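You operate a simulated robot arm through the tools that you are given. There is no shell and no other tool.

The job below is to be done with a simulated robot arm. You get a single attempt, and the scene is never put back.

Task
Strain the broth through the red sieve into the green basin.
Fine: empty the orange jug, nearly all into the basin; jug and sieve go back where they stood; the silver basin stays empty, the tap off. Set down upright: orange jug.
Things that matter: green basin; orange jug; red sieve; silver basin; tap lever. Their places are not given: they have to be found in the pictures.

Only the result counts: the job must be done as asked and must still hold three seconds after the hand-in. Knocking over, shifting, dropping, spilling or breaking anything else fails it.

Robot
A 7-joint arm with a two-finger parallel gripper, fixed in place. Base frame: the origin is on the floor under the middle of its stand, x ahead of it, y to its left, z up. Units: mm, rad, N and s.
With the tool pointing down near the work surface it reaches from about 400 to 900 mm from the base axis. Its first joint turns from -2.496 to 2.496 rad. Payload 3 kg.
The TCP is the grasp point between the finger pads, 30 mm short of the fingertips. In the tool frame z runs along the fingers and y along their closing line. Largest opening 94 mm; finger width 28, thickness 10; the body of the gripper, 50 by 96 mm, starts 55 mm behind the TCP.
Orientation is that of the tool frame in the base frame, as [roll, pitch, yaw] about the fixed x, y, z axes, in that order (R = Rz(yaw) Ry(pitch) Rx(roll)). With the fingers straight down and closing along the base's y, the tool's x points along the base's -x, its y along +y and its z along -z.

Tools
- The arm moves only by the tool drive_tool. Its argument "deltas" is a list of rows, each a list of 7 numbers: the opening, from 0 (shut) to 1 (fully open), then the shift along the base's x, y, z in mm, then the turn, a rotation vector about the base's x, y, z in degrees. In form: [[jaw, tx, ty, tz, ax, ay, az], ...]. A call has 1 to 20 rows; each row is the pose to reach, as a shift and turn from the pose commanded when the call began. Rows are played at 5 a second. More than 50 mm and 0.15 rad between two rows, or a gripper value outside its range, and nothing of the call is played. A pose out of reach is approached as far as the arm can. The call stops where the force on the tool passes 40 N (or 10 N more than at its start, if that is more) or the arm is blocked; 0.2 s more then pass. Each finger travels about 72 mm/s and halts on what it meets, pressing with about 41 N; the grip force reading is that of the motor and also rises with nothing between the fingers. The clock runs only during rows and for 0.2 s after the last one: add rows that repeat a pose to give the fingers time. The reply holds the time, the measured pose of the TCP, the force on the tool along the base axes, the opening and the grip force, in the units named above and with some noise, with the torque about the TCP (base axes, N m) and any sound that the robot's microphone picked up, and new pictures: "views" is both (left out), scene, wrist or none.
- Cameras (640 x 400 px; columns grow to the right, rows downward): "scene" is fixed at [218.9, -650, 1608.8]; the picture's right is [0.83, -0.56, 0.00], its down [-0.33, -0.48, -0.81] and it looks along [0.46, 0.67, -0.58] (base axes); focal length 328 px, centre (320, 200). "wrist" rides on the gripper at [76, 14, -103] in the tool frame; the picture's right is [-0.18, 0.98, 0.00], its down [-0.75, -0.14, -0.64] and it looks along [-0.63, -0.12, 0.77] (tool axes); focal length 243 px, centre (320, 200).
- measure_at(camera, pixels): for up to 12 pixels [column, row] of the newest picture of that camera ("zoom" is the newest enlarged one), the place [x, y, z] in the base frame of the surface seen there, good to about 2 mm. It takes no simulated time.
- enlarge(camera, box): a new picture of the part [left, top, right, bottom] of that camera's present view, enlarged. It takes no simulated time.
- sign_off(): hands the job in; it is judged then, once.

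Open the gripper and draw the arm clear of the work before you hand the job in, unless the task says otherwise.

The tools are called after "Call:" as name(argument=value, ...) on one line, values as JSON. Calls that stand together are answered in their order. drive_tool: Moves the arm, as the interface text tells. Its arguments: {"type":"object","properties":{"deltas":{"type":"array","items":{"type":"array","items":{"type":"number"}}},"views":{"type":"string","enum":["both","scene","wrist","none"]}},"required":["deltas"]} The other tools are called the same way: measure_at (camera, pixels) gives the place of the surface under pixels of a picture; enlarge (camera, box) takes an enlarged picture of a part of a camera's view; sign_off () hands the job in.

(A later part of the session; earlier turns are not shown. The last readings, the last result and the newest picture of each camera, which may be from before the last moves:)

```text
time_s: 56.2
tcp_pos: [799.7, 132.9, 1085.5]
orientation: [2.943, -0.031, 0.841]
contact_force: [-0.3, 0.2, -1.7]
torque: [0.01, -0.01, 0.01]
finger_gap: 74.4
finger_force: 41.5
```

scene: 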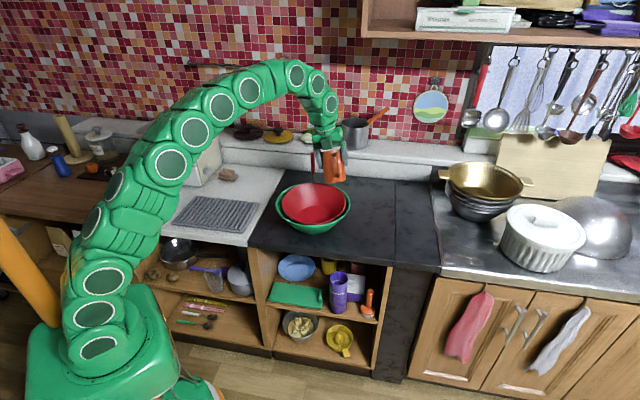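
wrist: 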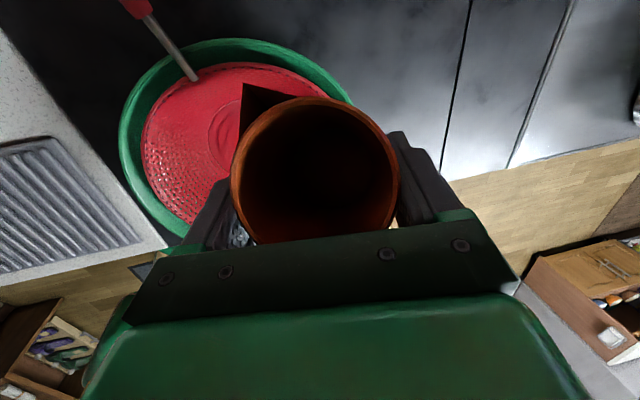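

Back at the pre-yaw pose. I'll return along the carry path to 50 mm above the jug's original place, bringing it upright.

Call:
drive_tool(deltas=[[0.4, 7, 6, -2, 1.4, -0.6, 0], [0.4, 20, 17, -10, 3.9, -1.6, 0], [0.4, 35, 30, -20, 6.7, -2.7, 0], [0.4, 52, 44, -32, 10, -4, 0], [0.4, 69, 59, -44, 13.3, -5.4, 0], [0.4, 86, 74, -56, 16.7, -6.7, 0], [0.4, 104, 89, -68, 20, -8.1, 0], [0.4, 121, 103, -80, 23.4, -9.4, 0], [0.4, 134, 114, -91, 25.9, -10.4, 0], [0.4, 144, 122, -100, 27.8, -11.2, 0], [0.4, 144, 122, -100, 27.8, -11.2, 0]])

Call:
enlarge(camera="scene", box=[310, 130, 380, 200])

```text
time_s: 58.6
tcp_pos: [944.6, 255.2, 983.9]
orientation: [3.14, -0.521, 0.787]
contact_force: [0.0, -0.8, -0.2]
torque: [0.02, -0.01, -0.01]
finger_gap: 74.4
finger_force: 41.0
```

scene: 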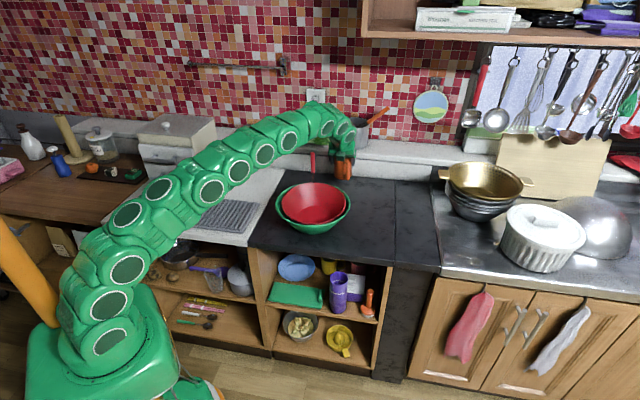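
wrist: 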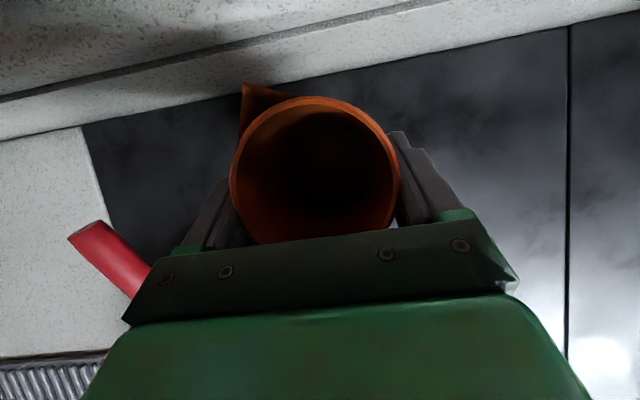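

```text
5.71 times, centred on (345, 165) of scene
```

zoom: 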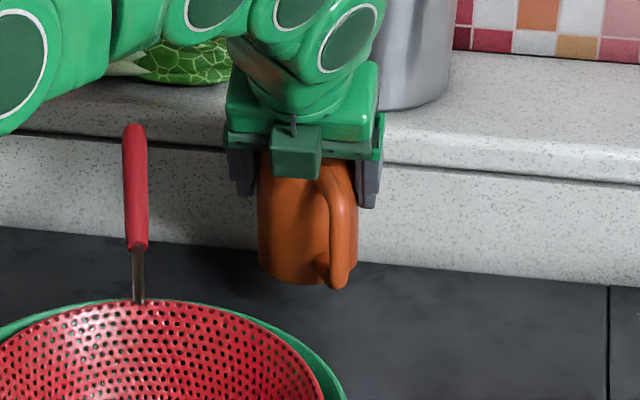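

The jug hangs upright above its old place, and the readings match the earlier lifted pose. I'll lower 44 mm and then feel for the counter.

Call:
drive_tool(deltas=[[0.4, 0, 0, -8, 0, 0, 0], [0.4, 0, 0, -18, 0, 0, 0], [0.4, 0, 0, -28, 0, 0, 0], [0.4, 0, 0, -36, 0, 0, 0], [0.4, 0, 0, -41, 0, 0, 0], [0.4, 0, 0, -44, 0, 0, 0], [0.4, 0, 0, -44, 0, 0, 0]])

Call:
enlarge(camera="scene", box=[310, 130, 380, 200])

```text
time_s: 60.2
tcp_pos: [944.1, 254.3, 940.8]
orientation: [3.141, -0.519, 0.789]
contact_force: [0.4, 0.0, -1.1]
torque: [0.02, 0.02, -0.01]
finger_gap: 74.5
finger_force: 41.0
```

scene: 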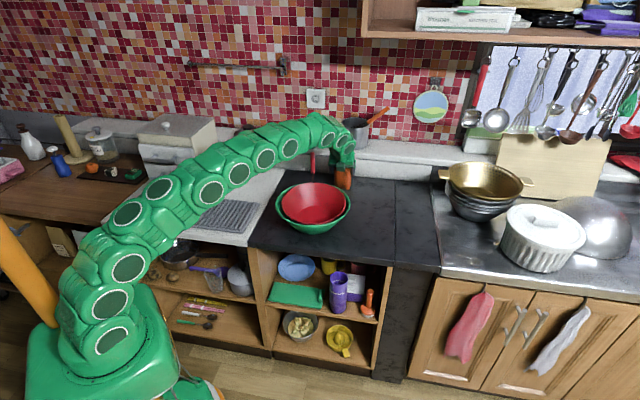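
wrist: 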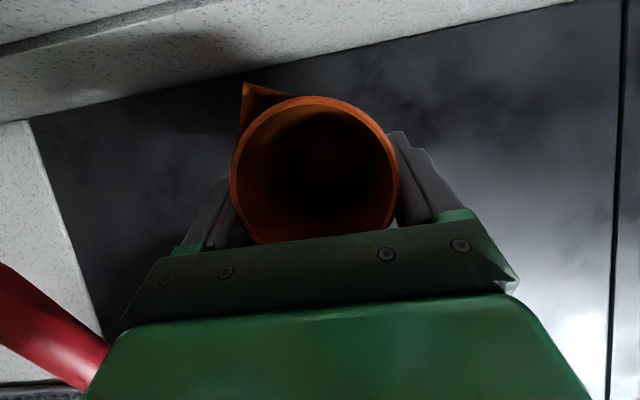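

```text
5.71 times, centred on (345, 165) of scene
```

zoom: 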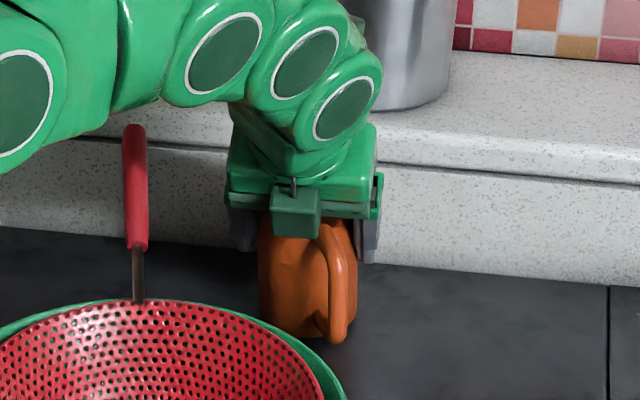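

No contact yet (force z -1.1 N at TCP z≈940.8). I'll lower in small steps of 2–3 mm.

Call:
drive_tool(deltas=[[0.4, 0, 0, -1.5, 0, 0, 0], [0.4, 0, 0, -3.5, 0, 0, 0], [0.4, 0, 0, -3.5, 0, 0, 0]], views="none")

```text
time_s: 61.0
tcp_pos: [943.2, 252.8, 938.7]
orientation: [3.139, -0.523, 0.788]
contact_force: [-3.0, -3.5, 16.8]
torque: [0.07, 0.56, 0.12]
finger_gap: 74.4
finger_force: 40.4
```

The jug has reached the counter (16.8 N up). I'll ease back 1.5 mm so it isn't pressed hard.

Call:
drive_tool(deltas=[[0.4, 0, 0, 1, 0, 0, 0], [0.4, 0, 0, 1.8, 0, 0, 0], [0.4, 0, 0, 1.8, 0, 0, 0]])

Call:
enlarge(camera="scene", box=[310, 140, 380, 210])

```text
time_s: 61.8
tcp_pos: [944.0, 253.9, 939.3]
orientation: [3.139, -0.52, 0.789]
contact_force: [0.0, -0.5, -1.3]
torque: [0.01, -0.03, 0.01]
finger_gap: 74.4
finger_force: 40.7
```

scene: 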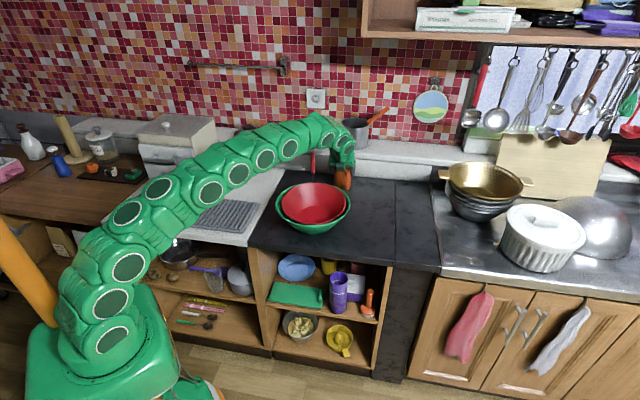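
wrist: 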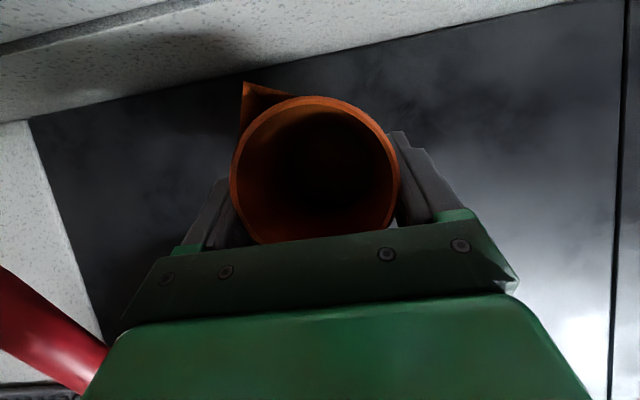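

```text
5.71 times, centred on (345, 175) of scene
```

zoom: 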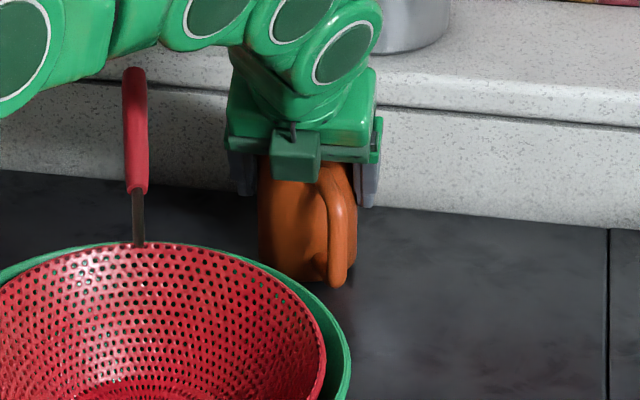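

Force is back to -1.3 N, so the jug is within a millimetre of the counter. I'll check that its rim is level before letting go.

Call:
measure_at(camera="wrist", pixels=[[235, 165], [260, 117], [310, 99], [365, 117], [394, 160], [391, 205], [244, 215], [244, 84], [300, 150], [340, 160]])

Call:
measure_at(camera="zoom", pixels=[[337, 283], [262, 265], [300, 280], [345, 200], [265, 200]])

```text
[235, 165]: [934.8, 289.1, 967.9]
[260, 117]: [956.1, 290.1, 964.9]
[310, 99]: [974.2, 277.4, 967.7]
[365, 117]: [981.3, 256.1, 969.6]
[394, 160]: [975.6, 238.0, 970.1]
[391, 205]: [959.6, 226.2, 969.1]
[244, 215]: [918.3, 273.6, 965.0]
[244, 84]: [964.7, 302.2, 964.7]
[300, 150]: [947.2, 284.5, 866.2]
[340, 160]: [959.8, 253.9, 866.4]
```

```text
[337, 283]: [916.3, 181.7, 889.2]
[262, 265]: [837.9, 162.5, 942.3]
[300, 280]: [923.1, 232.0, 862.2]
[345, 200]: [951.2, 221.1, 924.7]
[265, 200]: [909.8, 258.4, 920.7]
```

The rim is about 3° off level (right side 4 mm high) and the axis is ~5 mm off. I'll rise 3 mm, correct the tilt by +3° about the approach direction, and shift back (-3.5,-4).

Call:
drive_tool(deltas=[[0.4, 0, 0, 3, 0, 0, 0], [0.4, -1.5, -2, 3, 1, 1, 0], [0.4, -3.5, -4, 3, 2.1, 2.1, 0], [0.4, -3.5, -4, 3, 2.1, 2.1, 0]], views="both")

Call:
measure_at(camera="wrist", pixels=[[235, 165], [260, 117], [310, 99], [365, 117], [394, 160], [391, 205], [244, 215], [244, 84], [300, 150], [340, 160]])

```text
time_s: 62.8
tcp_pos: [940.8, 249.9, 942.0]
orientation: [-3.082, -0.519, 0.757]
contact_force: [-0.3, -1.3, -0.6]
torque: [0.01, -0.02, 0.05]
finger_gap: 74.1
finger_force: 41.1
```

scene: 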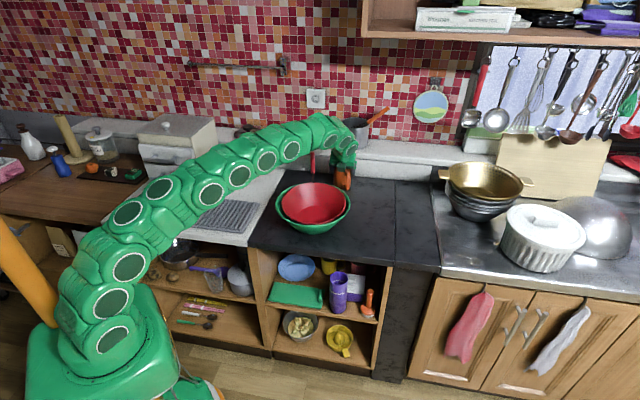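
wrist: 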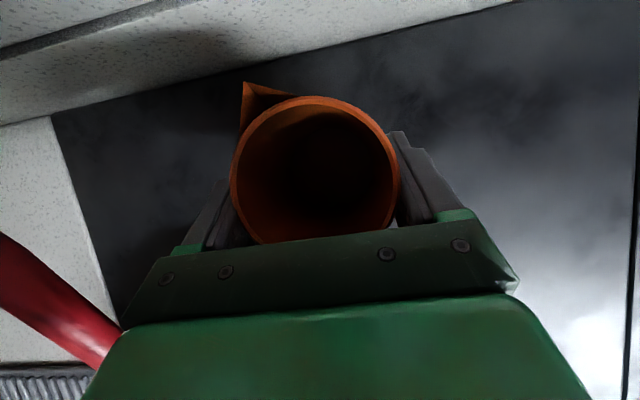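

```text
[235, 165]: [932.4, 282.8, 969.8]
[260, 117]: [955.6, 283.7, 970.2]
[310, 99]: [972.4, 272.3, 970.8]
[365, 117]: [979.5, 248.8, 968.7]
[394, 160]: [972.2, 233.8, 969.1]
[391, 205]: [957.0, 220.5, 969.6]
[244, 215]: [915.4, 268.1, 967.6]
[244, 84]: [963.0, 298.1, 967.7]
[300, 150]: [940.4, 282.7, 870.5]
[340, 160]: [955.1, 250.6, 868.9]
```

The rim is level now (z≈969.5) and centred at (945.5,252), matching the original spot; it's about 5 mm above rest. I'll lower 4 mm.

Call:
drive_tool(deltas=[[0.4, 0, 0, -2, 0, 0, 0], [0.4, 0, 0, -4, 0, 0, 0], [0.4, 0, 0, -4, 0, 0, 0]], views="none")

```text
time_s: 63.6
tcp_pos: [938.8, 248.6, 938.7]
orientation: [-3.085, -0.52, 0.758]
contact_force: [0.5, -0.4, -1.6]
torque: [0.04, 0.0, -0.01]
finger_gap: 74.3
finger_force: 41.5
```

No contact yet (-1.6 N). I'll go another 1.2 mm.

Call:
drive_tool(deltas=[[0.4, 0, 0, -0.6, 0, 0, 0], [0.4, 0, 0, -1.2, 0, 0, 0], [0.4, 0, 0, -1.2, 0, 0, 0]], views="none")

```text
time_s: 64.4
tcp_pos: [939.8, 248.5, 936.8]
orientation: [-3.085, -0.52, 0.758]
contact_force: [0.7, 2.1, 5.8]
torque: [-0.03, -0.18, 0.07]
finger_gap: 74.4
finger_force: 40.8
```

Light contact (about 6 N). Now I'll open the fingers gradually in place.

Call:
drive_tool(deltas=[[0.82, 0, 0, 0, 0, 0, 0], [0.86, 0, 0, 0, 0, 0, 0], [0.92, 0, 0, 0, 0, 0, 0], [1, 0, 0, 0, 0, 0, 0], [1, 0, 0, 0, 0, 0, 0]])

Call:
measure_at(camera="wrist", pixels=[[235, 165], [260, 117], [310, 99], [365, 117], [391, 160], [388, 205], [244, 215], [244, 84], [300, 150], [340, 160]])

```text
time_s: 65.6
tcp_pos: [940.6, 250.4, 937.7]
orientation: [-3.085, -0.521, 0.759]
contact_force: [0.5, -0.2, 0.5]
torque: [0.02, -0.01, -0.01]
finger_gap: 93.9
finger_force: 0.0
```

scene: 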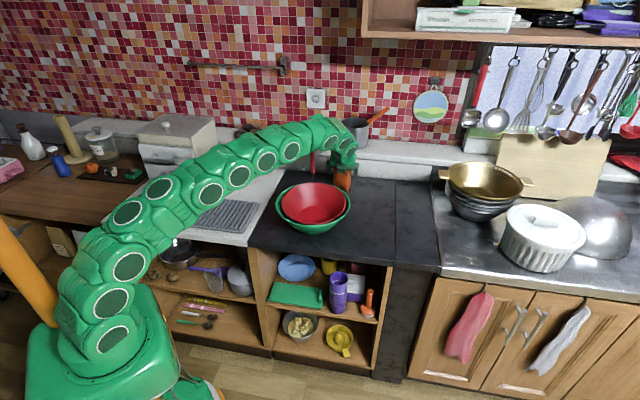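
wrist: 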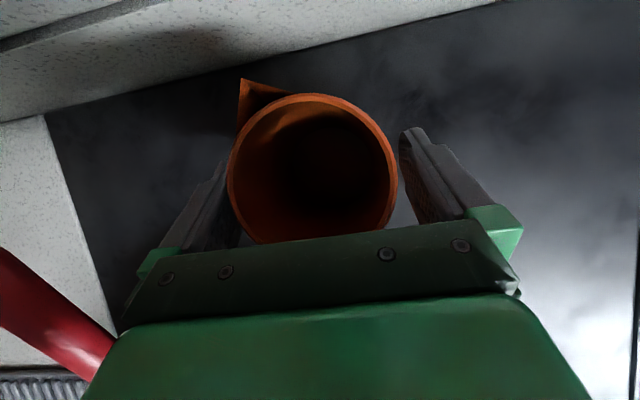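

```text
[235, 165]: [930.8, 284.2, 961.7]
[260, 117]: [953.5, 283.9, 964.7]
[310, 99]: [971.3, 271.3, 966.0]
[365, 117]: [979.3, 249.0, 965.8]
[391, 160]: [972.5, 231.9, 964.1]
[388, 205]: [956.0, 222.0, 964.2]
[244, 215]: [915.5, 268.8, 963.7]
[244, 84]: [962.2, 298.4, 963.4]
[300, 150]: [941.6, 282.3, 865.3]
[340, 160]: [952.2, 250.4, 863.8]
```

The jug stands free and upright: rim at z≈964, centre about (945,252). I'll back straight out along the tool axis.

Call:
drive_tool(deltas=[[1, -3, -3.5, 8, 0, 0, 0], [1, -8, -9.5, 21, 0, 0, 0], [1, -15, -18, 40, 0, 0, 0], [1, -23, -27, 62, 0, 0, 0], [1, -32, -38, 86, 0, 0, 0], [1, -40, -48, 108, 0, 0, 0], [1, -40, -48, 108, 0, 0, 0]])

Call:
enlarge(camera="scene", box=[265, 140, 385, 240])

```text
time_s: 67.2
tcp_pos: [900.7, 199.6, 1043.3]
orientation: [-3.084, -0.521, 0.757]
contact_force: [-0.6, 0.8, 0.5]
torque: [-0.04, 0.01, 0.0]
finger_gap: 93.9
finger_force: 0.0
```

scene: 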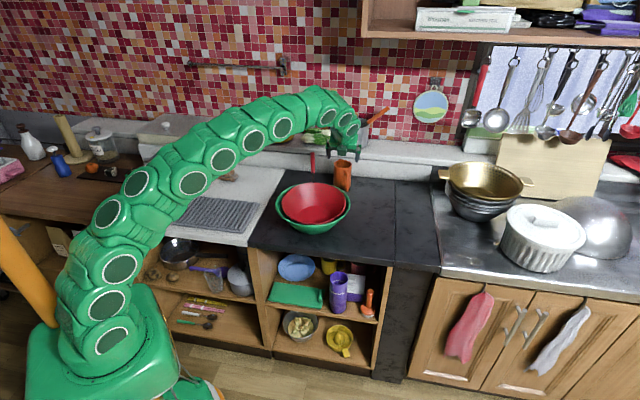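
wrist: 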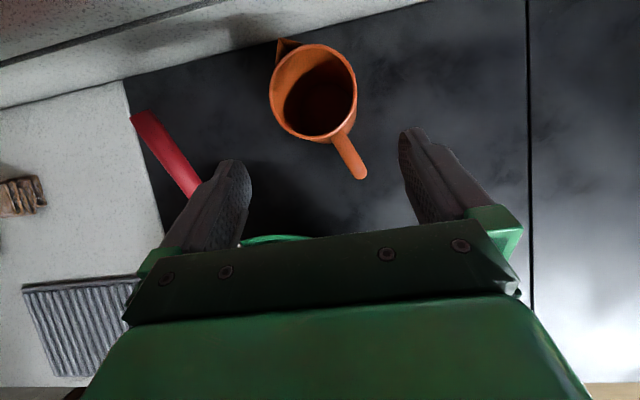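

```text
4.00 times, centred on (325, 190) of scene
```

zoom: 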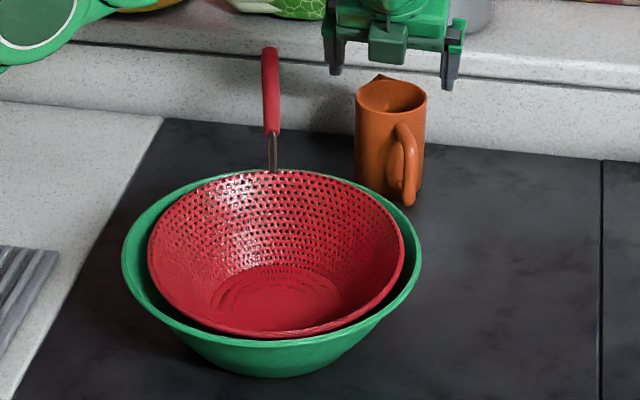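

The jug is back in its place and upright. Now for the sieve: I'll draw back and up, bringing the tool vertical, to get a clear look at how it lies.

Call:
drive_tool(deltas=[[1, -15, -5, 20, -2.9, 2.4, 0.1], [1, -38, -12, 42, -6.8, 5.5, 0.2], [1, -65, -20, 62, -10.9, 8.9, 0.35], [1, -95, -30, 80, -15, 12.3, 0.5], [1, -128, -40, 95, -19.2, 15.7, 0.65], [1, -160, -50, 107, -23.3, 19.1, 0.79], [1, -160, -50, 107, -23.3, 19.1, 0.79]], views="none")

```text
time_s: 68.8
tcp_pos: [739.1, 146.3, 1151.1]
orientation: [3.138, 0.003, 0.786]
contact_force: [0.3, 0.0, -1.2]
torque: [0.04, -0.04, 0.02]
finger_gap: 94.0
finger_force: 0.1
```

Tool is vertical. I'll yaw back +41° and move near (620,110,1150), the orientation used for the sieve, and then measure the sieve.

Call:
drive_tool(deltas=[[0.8, -15, -5, 0, 0, 0, 5], [0.6, -35, -10, 0, 0, 0, 11], [0.5, -55, -16, 0, 0, 0, 18], [0.5, -75, -22, 0, 0, 0, 25], [0.5, -95, -28, 0, 0, 0, 32], [0.5, -110, -33, 0, 0, 0, 38], [0.5, -119, -36, 0, 0, 0, 41.3], [0.5, -119, -36, 0, 0, 0, 41.3]])

Call:
enlarge(camera="scene", box=[265, 150, 365, 250])

```text
time_s: 70.6
tcp_pos: [622.1, 114.0, 1150.9]
orientation: [3.137, 0.004, 1.509]
contact_force: [0.1, 0.0, 0.0]
torque: [-0.02, 0.01, -0.02]
finger_gap: 46.9
finger_force: 0.1
```

scene: 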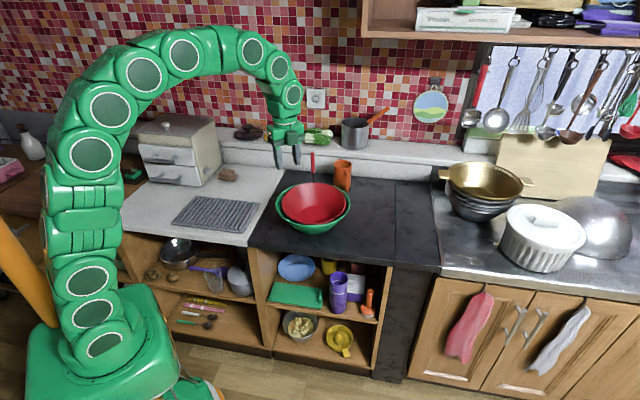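
wrist: 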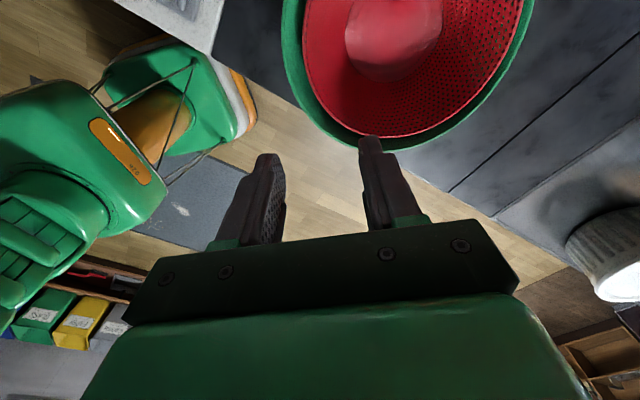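

```text
4.00 times, centred on (315, 200) of scene
```

zoom: 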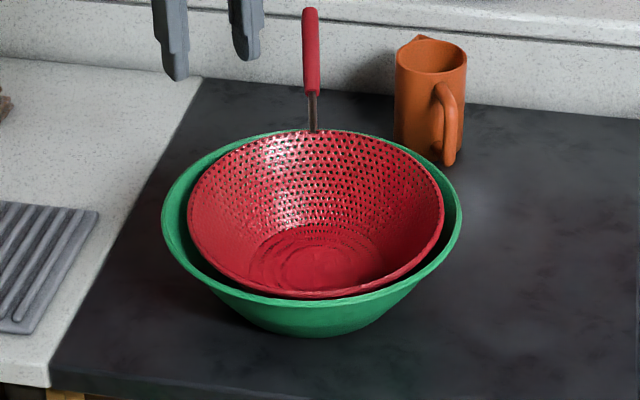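

I have a clear view now. I'll measure the sieve rim all around, the handle, and the basin rim.

Call:
measure_at(camera="zoom", pixels=[[189, 220], [196, 190], [222, 161], [258, 141], [300, 132], [360, 134], [410, 153], [438, 185], [442, 215], [415, 262], [360, 291], [300, 297]])

Call:
measure_at(camera="zoom", pixels=[[240, 280], [205, 250], [310, 12], [312, 50], [312, 90], [313, 126], [164, 225], [180, 180], [461, 215], [445, 250], [205, 275], [270, 140]])

Call:
measure_at(camera="wrist", pixels=[[305, 20], [308, 60], [325, 105], [350, 128], [440, 128], [490, 90], [525, 30], [284, 30], [292, 85], [330, 140], [500, 90], [530, 40]])

```text
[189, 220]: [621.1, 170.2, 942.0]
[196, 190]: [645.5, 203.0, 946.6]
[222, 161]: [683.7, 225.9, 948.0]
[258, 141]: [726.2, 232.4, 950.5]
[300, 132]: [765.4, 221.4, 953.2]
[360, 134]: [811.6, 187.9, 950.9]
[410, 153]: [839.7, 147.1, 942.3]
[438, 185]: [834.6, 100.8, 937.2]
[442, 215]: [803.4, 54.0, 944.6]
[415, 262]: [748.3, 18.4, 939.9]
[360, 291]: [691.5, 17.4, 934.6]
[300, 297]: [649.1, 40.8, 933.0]
```

```text
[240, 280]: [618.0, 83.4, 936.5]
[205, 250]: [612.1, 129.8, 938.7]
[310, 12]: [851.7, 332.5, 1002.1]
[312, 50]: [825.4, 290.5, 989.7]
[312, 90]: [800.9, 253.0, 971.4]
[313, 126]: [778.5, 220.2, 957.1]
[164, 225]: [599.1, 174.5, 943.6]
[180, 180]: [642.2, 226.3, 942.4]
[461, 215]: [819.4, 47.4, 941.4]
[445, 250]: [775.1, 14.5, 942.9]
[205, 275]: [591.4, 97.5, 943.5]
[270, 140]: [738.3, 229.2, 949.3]
```

```text
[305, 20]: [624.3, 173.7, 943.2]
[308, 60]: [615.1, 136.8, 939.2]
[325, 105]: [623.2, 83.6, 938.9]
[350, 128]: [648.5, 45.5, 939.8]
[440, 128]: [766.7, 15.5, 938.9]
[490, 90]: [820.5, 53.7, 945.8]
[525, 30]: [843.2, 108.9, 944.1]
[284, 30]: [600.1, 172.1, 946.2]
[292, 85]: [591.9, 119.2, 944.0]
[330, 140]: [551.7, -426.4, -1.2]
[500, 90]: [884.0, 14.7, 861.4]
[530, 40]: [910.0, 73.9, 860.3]
```

The sieve rim is centred at (721,123,944), tipped ~5° toward the near-right, and the handle bears ~58°. From these I get the TCP pose that repeats the earlier grip: about (624.8,123.4,939.2). I'll turn to that orientation at a 100 mm stand-off.

Call:
drive_tool(deltas=[[0.4, -9, 0, -20, 1.31, -6.01, -1], [0.3, -19, 0, -42, 2.61, -12.02, -1.99], [0.2, -28, 0, -65, 3.92, -18.03, -2.99], [0.16, -38, 0, -88, 5.23, -24.04, -3.99], [0.16, -47, 0, -110, 6.53, -30.05, -4.98], [0.16, -56.4, 0, -131.8, 7.84, -36.06, -5.98], [0.16, -56.4, 0, -131.8, 7.84, -36.06, -5.98]])

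Call:
enlarge(camera="wrist", box=[180, 0, 440, 250])

```text
time_s: 72.2
tcp_pos: [563.0, 114.2, 1020.8]
orientation: [2.52, -0.194, 1.461]
contact_force: [-0.2, -0.5, -0.2]
torque: [0.0, -0.03, 0.02]
finger_gap: 15.0
finger_force: 0.0
```

scene: 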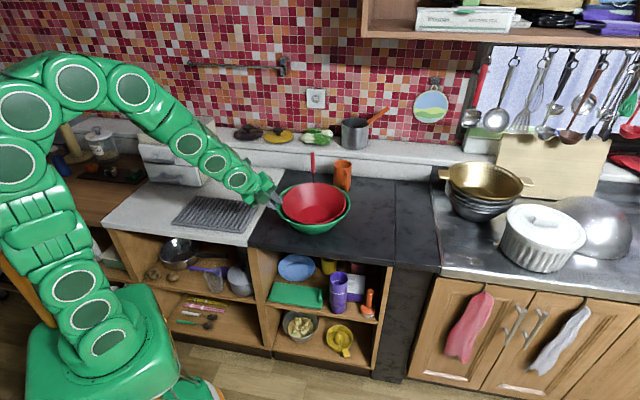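
wrist: 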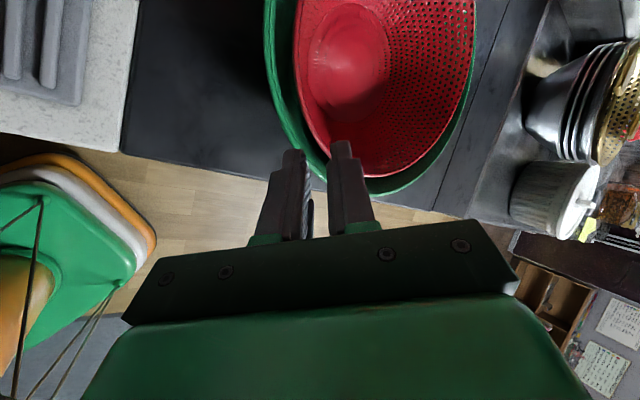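

```text
1.60 times, centred on (310, 125) of wrist
```

zoom: 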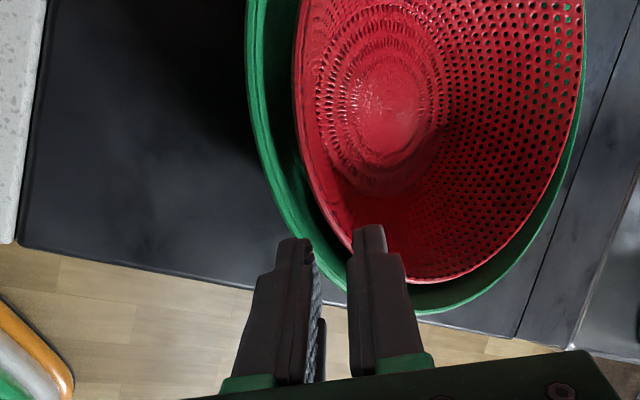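

Good alignment at the stand-off: the near rim lies ahead of the gap between the fingers. I'll advance three quarters of the way and look again.

Call:
drive_tool(deltas=[[0.16, 12, 1.9, -16, 0, 0, 0], [0.16, 24, 3.7, -32, 0, 0, 0], [0.16, 36, 5.6, -48, 0, 0, 0], [0.16, 42, 6.5, -56, 0, 0, 0], [0.16, 42, 6.5, -56, 0, 0, 0]])

Call:
enlarge(camera="wrist", box=[200, 60, 420, 250])

Call:
enlarge(camera="scene", box=[250, 150, 350, 250])

```text
time_s: 73.4
tcp_pos: [604.9, 121.8, 964.1]
orientation: [2.522, -0.194, 1.461]
contact_force: [-5.7, -1.4, 9.7]
torque: [-0.09, 0.11, -0.05]
finger_gap: 14.2
finger_force: 0.1
```

scene: 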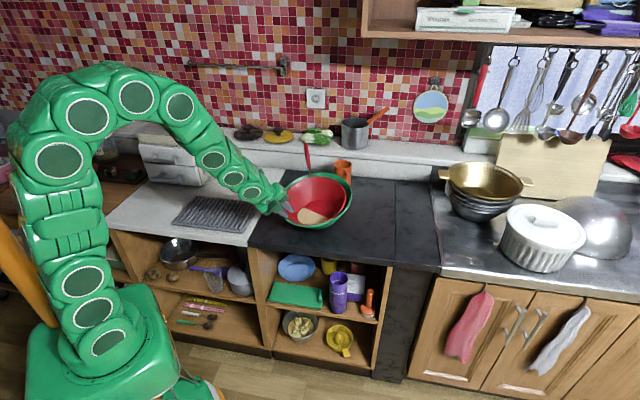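
wrist: 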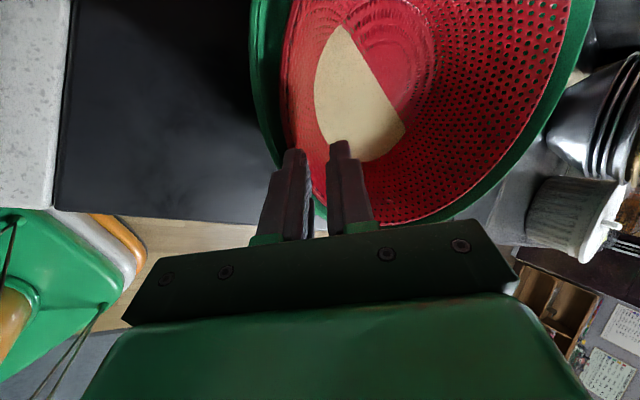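

```text
2.11 times, centred on (310, 155) of wrist
```

zoom: 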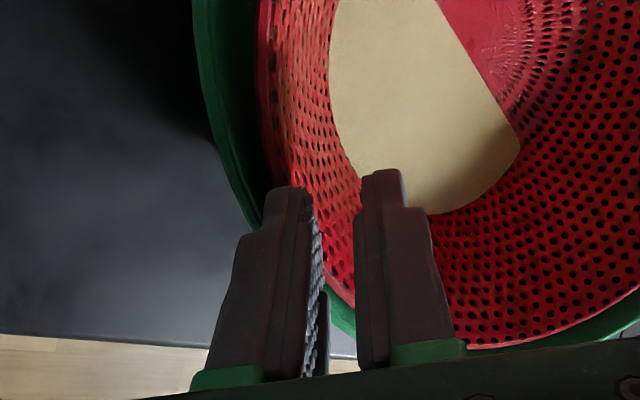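

```text
4.00 times, centred on (300, 200) of scene
```

zoom: 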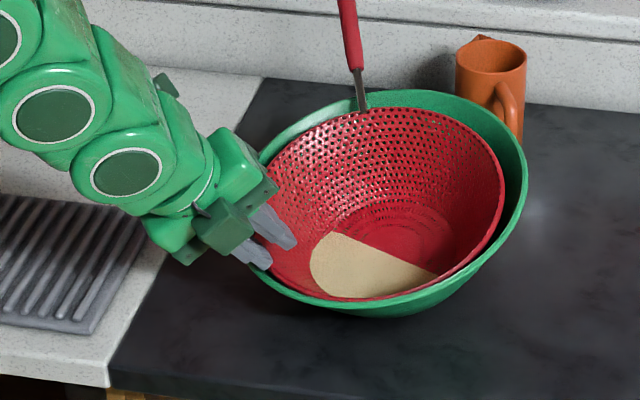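

The fingers are pressing on the near rim (9.7 N) and have tipped the bowls slightly toward the robot. I'll back out gently right away along the same line.

Call:
drive_tool(deltas=[[0.16, -2, -0.3, 2.7, 0, 0, 0], [0.16, -4, -0.6, 5.4, 0, 0, 0], [0.16, -6, -0.9, 8.1, 0, 0, 0], [0.16, -8, -1.2, 10.8, 0, 0, 0], [0.16, -11, -1.7, 14.8, 0, 0, 0], [0.16, -14, -2.2, 18.8, 0, 0, 0], [0.16, -18, -2.8, 24, 0, 0, 0]])

Call:
enlarge(camera="scene", box=[250, 150, 350, 250])

```text
time_s: 75.0
tcp_pos: [588.6, 120.1, 990.7]
orientation: [2.521, -0.194, 1.461]
contact_force: [0.6, 0.0, -0.1]
torque: [0.02, -0.01, 0.0]
finger_gap: 14.9
finger_force: 0.1
```

scene: 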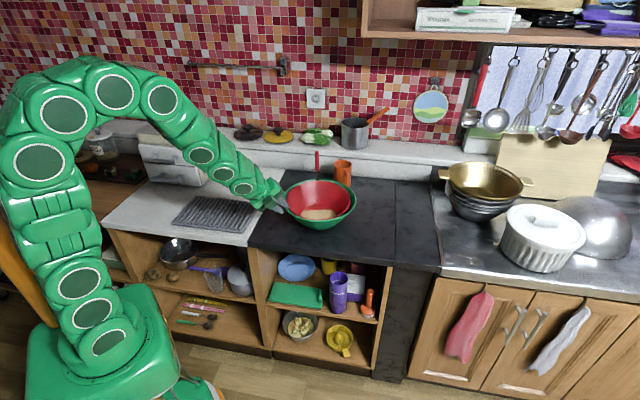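
wrist: 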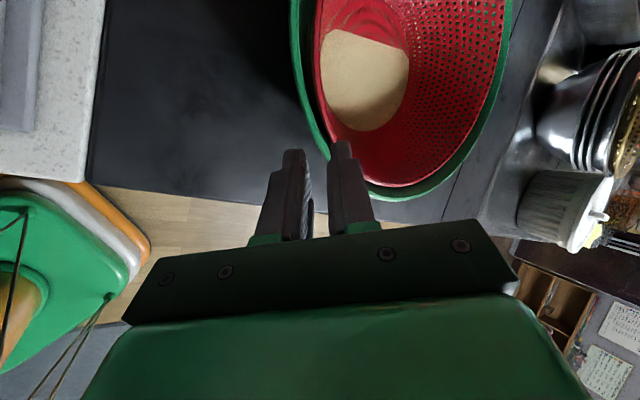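

```text
4.00 times, centred on (300, 200) of scene
```

zoom: 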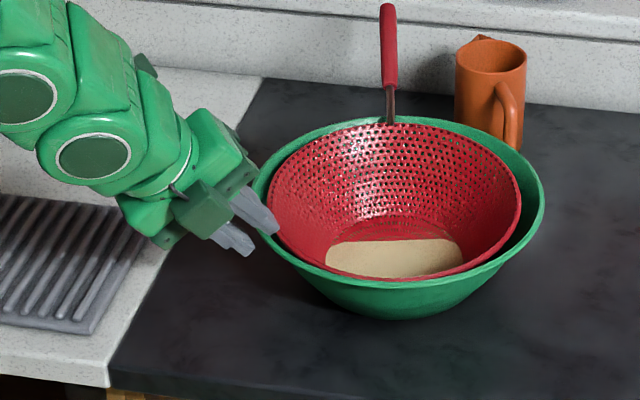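

The basin and sieve were pushed away a bit, and nothing appears spilled. I'll stop and measure where everything is now.

Call:
measure_at(camera="zoom", pixels=[[252, 190], [275, 155], [320, 128], [420, 118], [500, 140], [535, 175], [543, 210], [520, 255], [470, 285], [400, 297], [330, 285], [285, 258]])

Call:
measure_at(camera="zoom", pixels=[[269, 205], [280, 175], [310, 145], [350, 127], [430, 123], [490, 148], [518, 185], [510, 225], [470, 262], [420, 278], [360, 276], [300, 250]])

Call:
measure_at(camera="zoom", pixels=[[387, 8], [389, 60], [390, 90], [391, 118], [390, 260], [350, 262], [440, 250], [400, 225], [500, 50], [490, 130], [458, 70], [525, 60]])

```text
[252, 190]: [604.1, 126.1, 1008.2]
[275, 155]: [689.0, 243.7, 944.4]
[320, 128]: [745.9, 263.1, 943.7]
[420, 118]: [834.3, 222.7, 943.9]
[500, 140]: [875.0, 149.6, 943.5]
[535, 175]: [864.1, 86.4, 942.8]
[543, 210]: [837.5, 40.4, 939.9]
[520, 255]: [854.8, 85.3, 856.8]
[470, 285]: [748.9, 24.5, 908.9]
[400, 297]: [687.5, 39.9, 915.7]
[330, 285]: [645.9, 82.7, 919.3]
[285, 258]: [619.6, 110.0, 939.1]
```

```text
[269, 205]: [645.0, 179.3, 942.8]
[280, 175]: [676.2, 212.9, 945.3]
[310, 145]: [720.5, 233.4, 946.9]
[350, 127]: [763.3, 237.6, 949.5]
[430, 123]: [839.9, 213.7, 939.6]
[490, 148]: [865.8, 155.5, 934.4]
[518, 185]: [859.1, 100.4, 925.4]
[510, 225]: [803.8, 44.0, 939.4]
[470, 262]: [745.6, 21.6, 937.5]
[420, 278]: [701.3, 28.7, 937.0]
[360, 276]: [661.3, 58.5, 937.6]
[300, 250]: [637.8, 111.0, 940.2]
```

```text
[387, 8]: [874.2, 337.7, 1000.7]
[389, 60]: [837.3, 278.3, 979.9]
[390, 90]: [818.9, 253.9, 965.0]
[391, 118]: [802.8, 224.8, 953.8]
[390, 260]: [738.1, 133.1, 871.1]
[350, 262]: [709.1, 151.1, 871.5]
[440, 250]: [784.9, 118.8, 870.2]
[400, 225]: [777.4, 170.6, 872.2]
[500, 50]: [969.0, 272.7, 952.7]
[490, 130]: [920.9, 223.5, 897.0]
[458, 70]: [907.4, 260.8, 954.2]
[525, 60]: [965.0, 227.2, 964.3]
```

The basin is now centred near (747,136) and the sieve near (741.5,130), nothing spilled, with the broth surface visible at z≈871. The near-rim grip is too tight when nested, so I'll lift the sieve by its handle instead. First I'll rise and turn toward the handle.

Call:
drive_tool(deltas=[[0.2, 0, 0, 35, 0, 0, 0], [0.3, 5, 0, 75, 4.7, 1.6, -0.56], [0.45, 15, 5, 110, 9.4, 3.2, -1.1], [0.45, 40, 12, 130, 15.1, 5.1, -1.8], [0.45, 70, 22, 135, 21.7, 7.3, -2.6], [0.45, 100, 32, 135, 28.3, 9.5, -3.4], [0.45, 130, 43, 128, 34.9, 11.7, -4.2], [0.45, 155, 54, 110, 41.5, 13.9, -5], [0.45, 178, 63, 85, 47.1, 15.8, -5.6], [0.45, 190.8, 68.9, 60, 47.14, 15.81, -5.63], [0.45, 190.8, 68.9, 60, 47.14, 15.81, -5.63]])

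Call:
enlarge(camera="scene", box=[270, 120, 390, 240])

```text
time_s: 77.4
tcp_pos: [776.7, 186.5, 1049.1]
orientation: [3.138, -0.905, 1.005]
contact_force: [-0.8, 0.0, 1.1]
torque: [0.01, 0.0, 0.01]
finger_gap: 42.1
finger_force: 0.1
```

scene: 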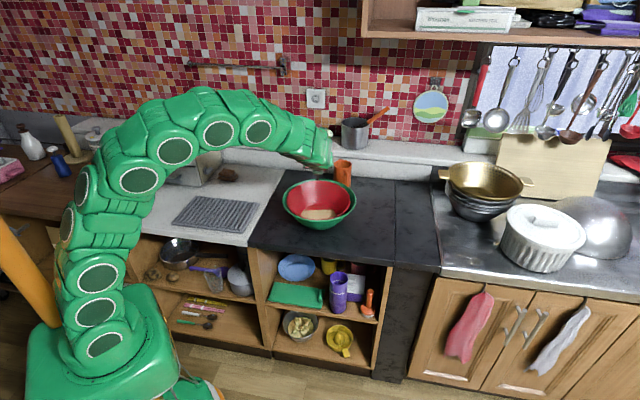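
wrist: 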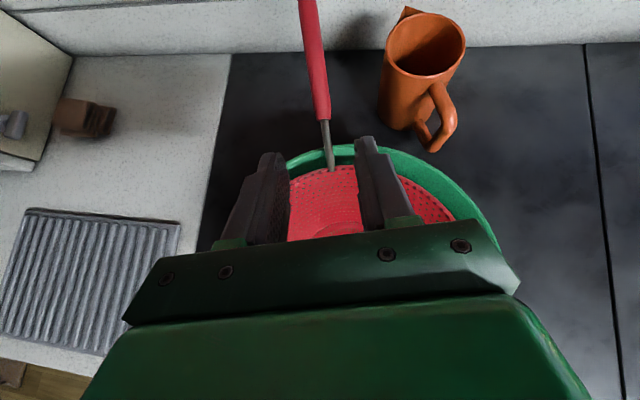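

```text
3.33 times, centred on (330, 180) of scene
```

zoom: 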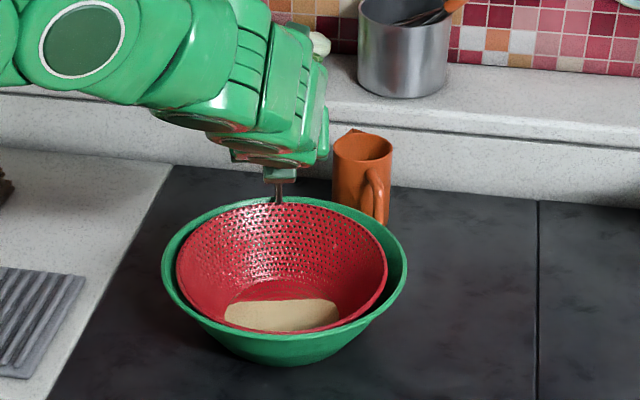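

The wrist view shows the sieve handle rising straight between the fingers, from (330,168) up to (308,0). I'll measure points along it for the final approach.

Call:
measure_at(camera="wrist", pixels=[[307, 5], [311, 35], [315, 65], [319, 95], [321, 115], [304, 35], [318, 35], [314, 95], [326, 95], [326, 135], [331, 165], [400, 100]])

Call:
enlarge(camera="wrist", box=[230, 0, 420, 200])

```text
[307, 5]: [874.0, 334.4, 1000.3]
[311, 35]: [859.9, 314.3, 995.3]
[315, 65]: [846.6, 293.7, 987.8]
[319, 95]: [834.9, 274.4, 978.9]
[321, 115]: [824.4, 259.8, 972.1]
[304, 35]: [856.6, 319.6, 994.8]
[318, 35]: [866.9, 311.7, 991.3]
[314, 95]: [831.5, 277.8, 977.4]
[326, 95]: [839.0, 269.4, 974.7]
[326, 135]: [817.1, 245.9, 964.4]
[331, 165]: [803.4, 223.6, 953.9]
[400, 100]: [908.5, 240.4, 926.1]
```

```text
2.00 times, centred on (325, 100) of wrist
```

zoom: 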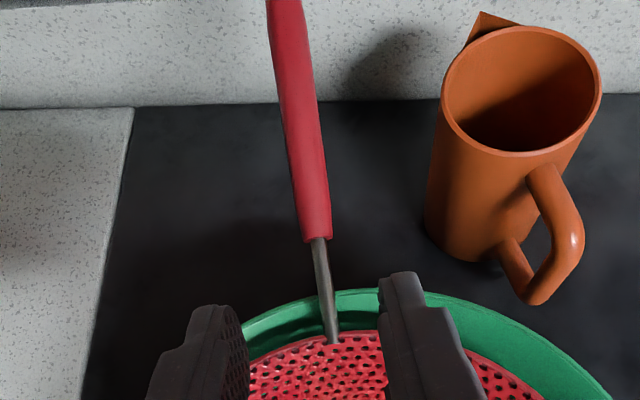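

The handle axis near the chosen grip point is about (830,268,968). I'll advance along the tool axis so the fingers straddle it.

Call:
drive_tool(deltas=[[0.45, 9, 14, -14, 0, 0, 0], [0.45, 18, 28, -28, 0, 0, 0], [0.45, 27, 42, -43, 0, 0, 0], [0.45, 36, 56, -57, 0, 0, 0], [0.45, 44, 68, -70, 0, 0, 0], [0.45, 48, 74, -76, 0, 0, 0], [0.45, 48, 74, -76, 0, 0, 0]])

Call:
enlarge(camera="wrist", box=[210, 40, 430, 250])

Call:
enlarge(camera="scene", box=[270, 120, 390, 240])

```text
time_s: 79.0
tcp_pos: [825.4, 260.9, 972.7]
orientation: [3.135, -0.906, 1.007]
contact_force: [0.5, -0.1, -0.1]
torque: [0.0, -0.01, -0.02]
finger_gap: 42.1
finger_force: 0.0
```

scene: 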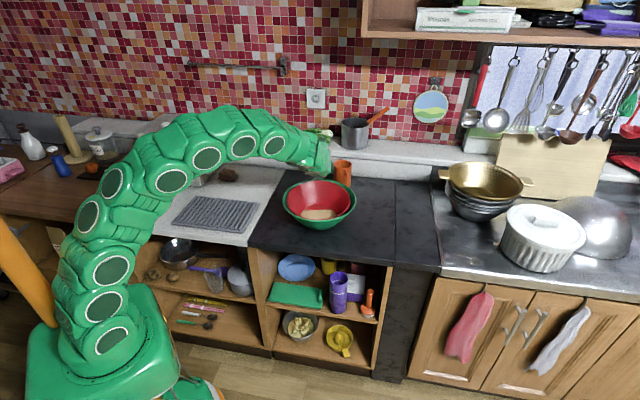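
wrist: 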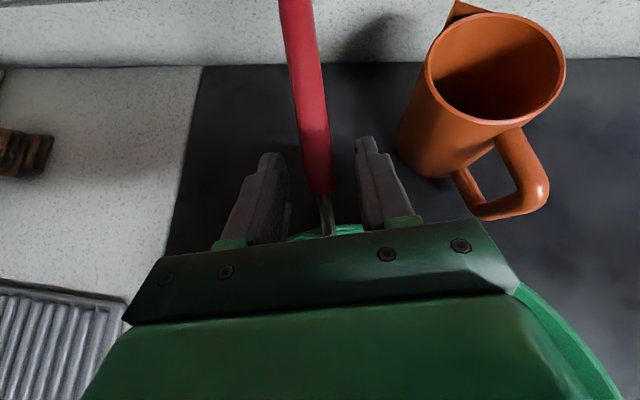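

```text
1.90 times, centred on (320, 145) of wrist
```

zoom: 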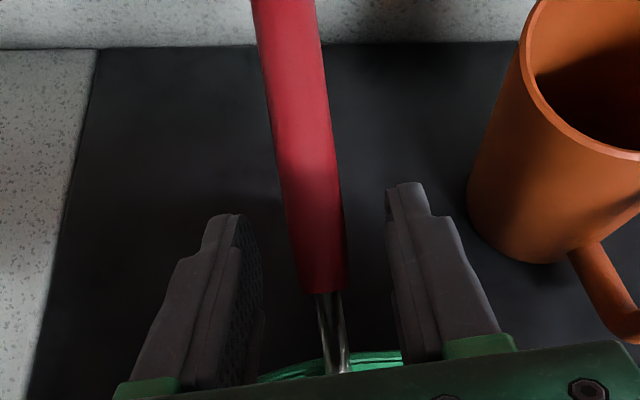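

```text
3.33 times, centred on (330, 180) of scene
```

zoom: 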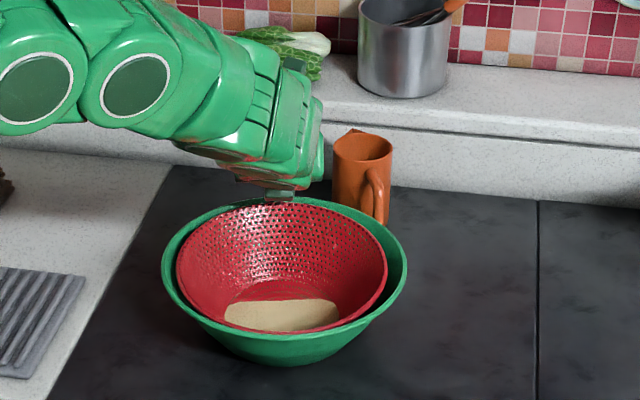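

The handle lies between the fingers with its lower end near (320,190). I'll advance the last 8 mm and close.

Call:
drive_tool(deltas=[[0.45, 2, 3, -2.5, 0, 0, 0], [0.45, 4.3, 6.4, -4.7, 0, 0, 0], [0.45, 4.3, 6.4, -4.7, 0, 0, 0], [0.3, 4.3, 6.4, -4.7, 0, 0, 0], [0.2, 4.3, 6.4, -4.7, 0, 0, 0], [0.1, 4.3, 6.4, -4.7, 0, 0, 0], [0, 4.3, 6.4, -4.7, 0, 0, 0], [0, 4.3, 6.4, -4.7, 0, 0, 0]])

Call:
enlarge(camera="wrist", box=[210, 40, 430, 250])

Call:
enlarge(camera="scene", box=[270, 120, 390, 240])

```text
time_s: 80.8
tcp_pos: [830.7, 267.4, 966.4]
orientation: [3.138, -0.905, 1.005]
contact_force: [-0.6, 0.2, 0.3]
torque: [0.12, -0.05, 0.02]
finger_gap: 21.1
finger_force: 40.7
```

scene: 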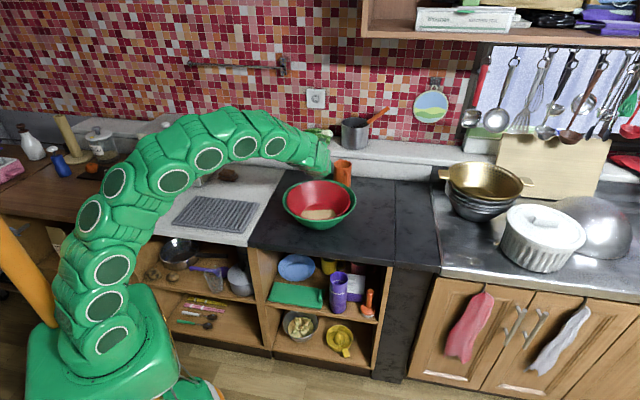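
wrist: 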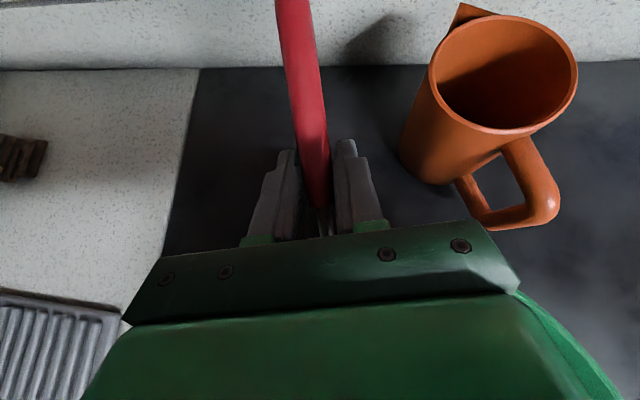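

```text
1.90 times, centred on (320, 145) of wrist
```

zoom: 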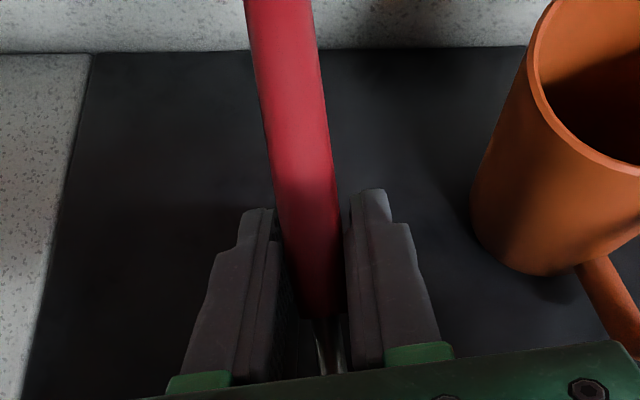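

```text
3.33 times, centred on (330, 180) of scene
```

zoom: 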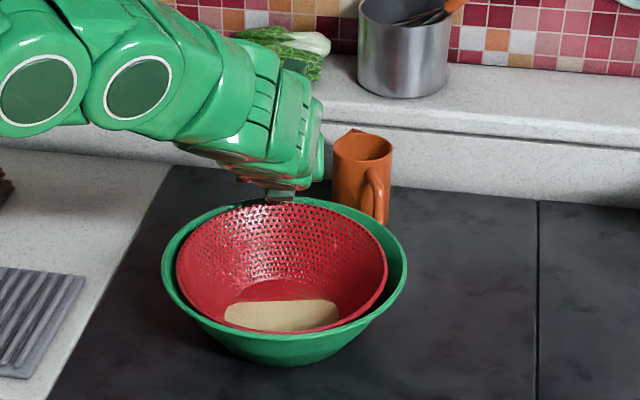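

The handle is held (gap 21.1 mm, 40.7 N). I'll lift slowly by 20 mm and see how the bowl follows.

Call:
drive_tool(deltas=[[0, 0, 0, 3, 0, 0, 0], [0, 0, 0, 8, 0, 0, 0], [0, 0, 0, 14, 0, 0, 0], [0, 0, 0, 20, 0, 0, 0], [0, 0, 0, 20, 0, 0, 0]])

Call:
enlarge(camera="scene", box=[270, 130, 370, 230])

```text
time_s: 82.0
tcp_pos: [831.8, 266.2, 987.5]
orientation: [3.139, -0.903, 1.005]
contact_force: [0.2, -0.1, -0.7]
torque: [0.06, -0.1, -0.03]
finger_gap: 20.8
finger_force: 41.3
```

scene: 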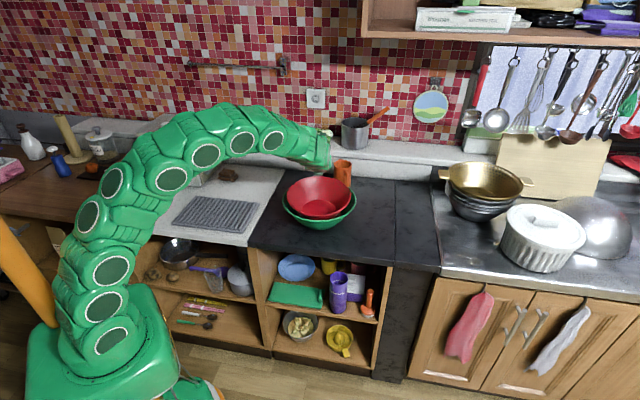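
wrist: 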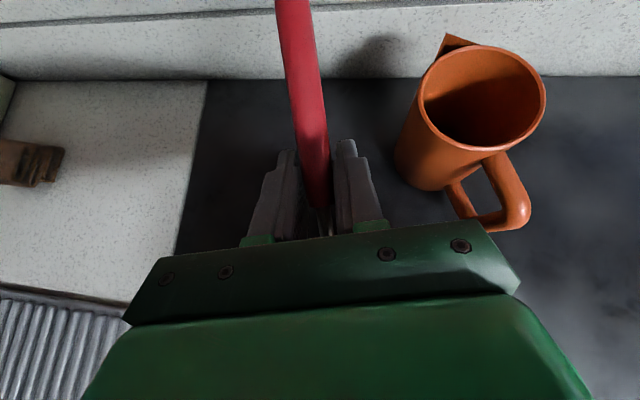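

```text
4.00 times, centred on (320, 180) of scene
```

zoom: 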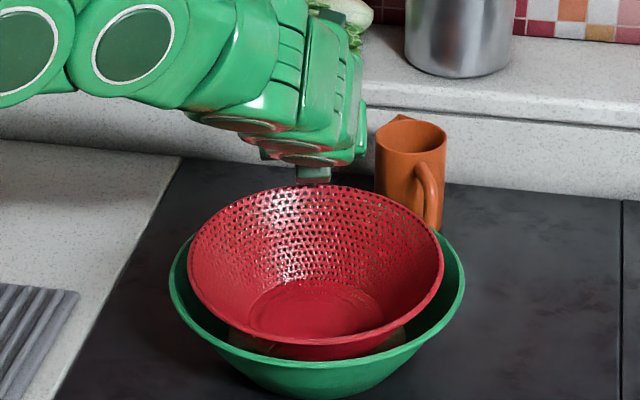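

The bowl rises together with the handle, level enough, and the broth stays in the basin below. I'll keep lifting to about 105 mm with a pause for draining.

Call:
drive_tool(deltas=[[0, 0, 0, 8, 0, 0, 0], [0, 0, 0, 17, 0, 0, 0], [0, 0, 0, 27, 0, 0, 0], [0, 0, 0, 38, 0, 0, 0], [0, 0, 0, 50, 0, 0, 0], [0, 0, 0, 62, 0, 0, 0], [0, 0, 0, 74, 0, 0, 0], [0, 0, 0, 83, 0, 0, 0], [0, 0, 0, 88, 0, 0, 0], [0, 0, 0, 88, 0, 0, 0], [0, 0, 0, 88, 0, 0, 0], [0, 0, 0, 88, 0, 0, 0], [0, 0, 0, 88, 0, 0, 0]])

Call:
enlarge(camera="scene", box=[270, 120, 370, 220])

```text
time_s: 84.8
tcp_pos: [832.0, 267.8, 1076.0]
orientation: [3.136, -0.905, 1.005]
contact_force: [0.6, 0.1, -0.6]
torque: [0.11, -0.05, 0.01]
finger_gap: 21.0
finger_force: 40.6
```

scene: 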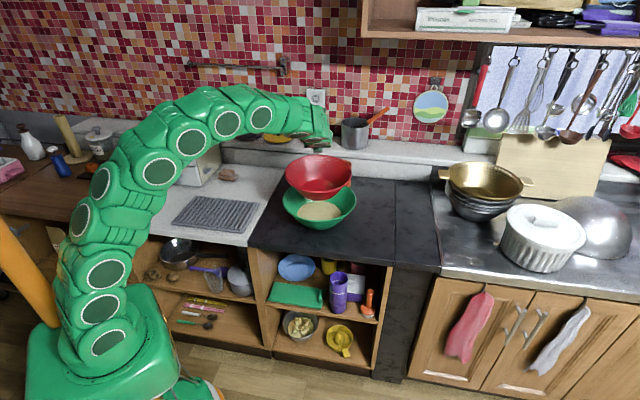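
wrist: 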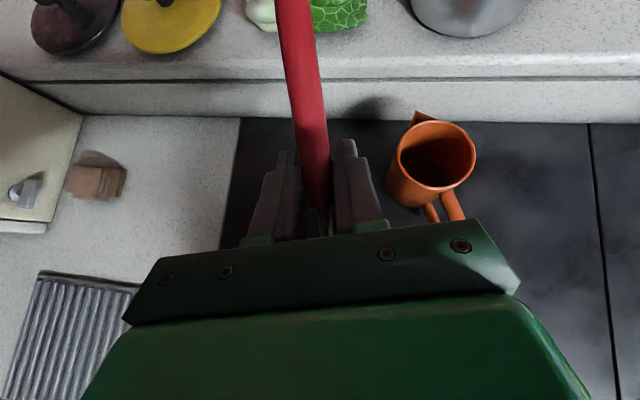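

```text
4.00 times, centred on (320, 170) of scene
```

zoom: 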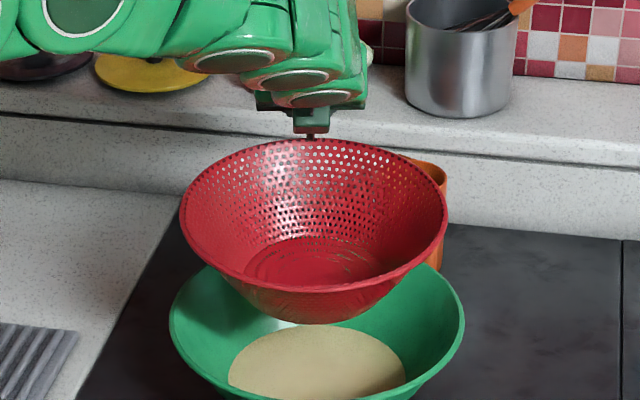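

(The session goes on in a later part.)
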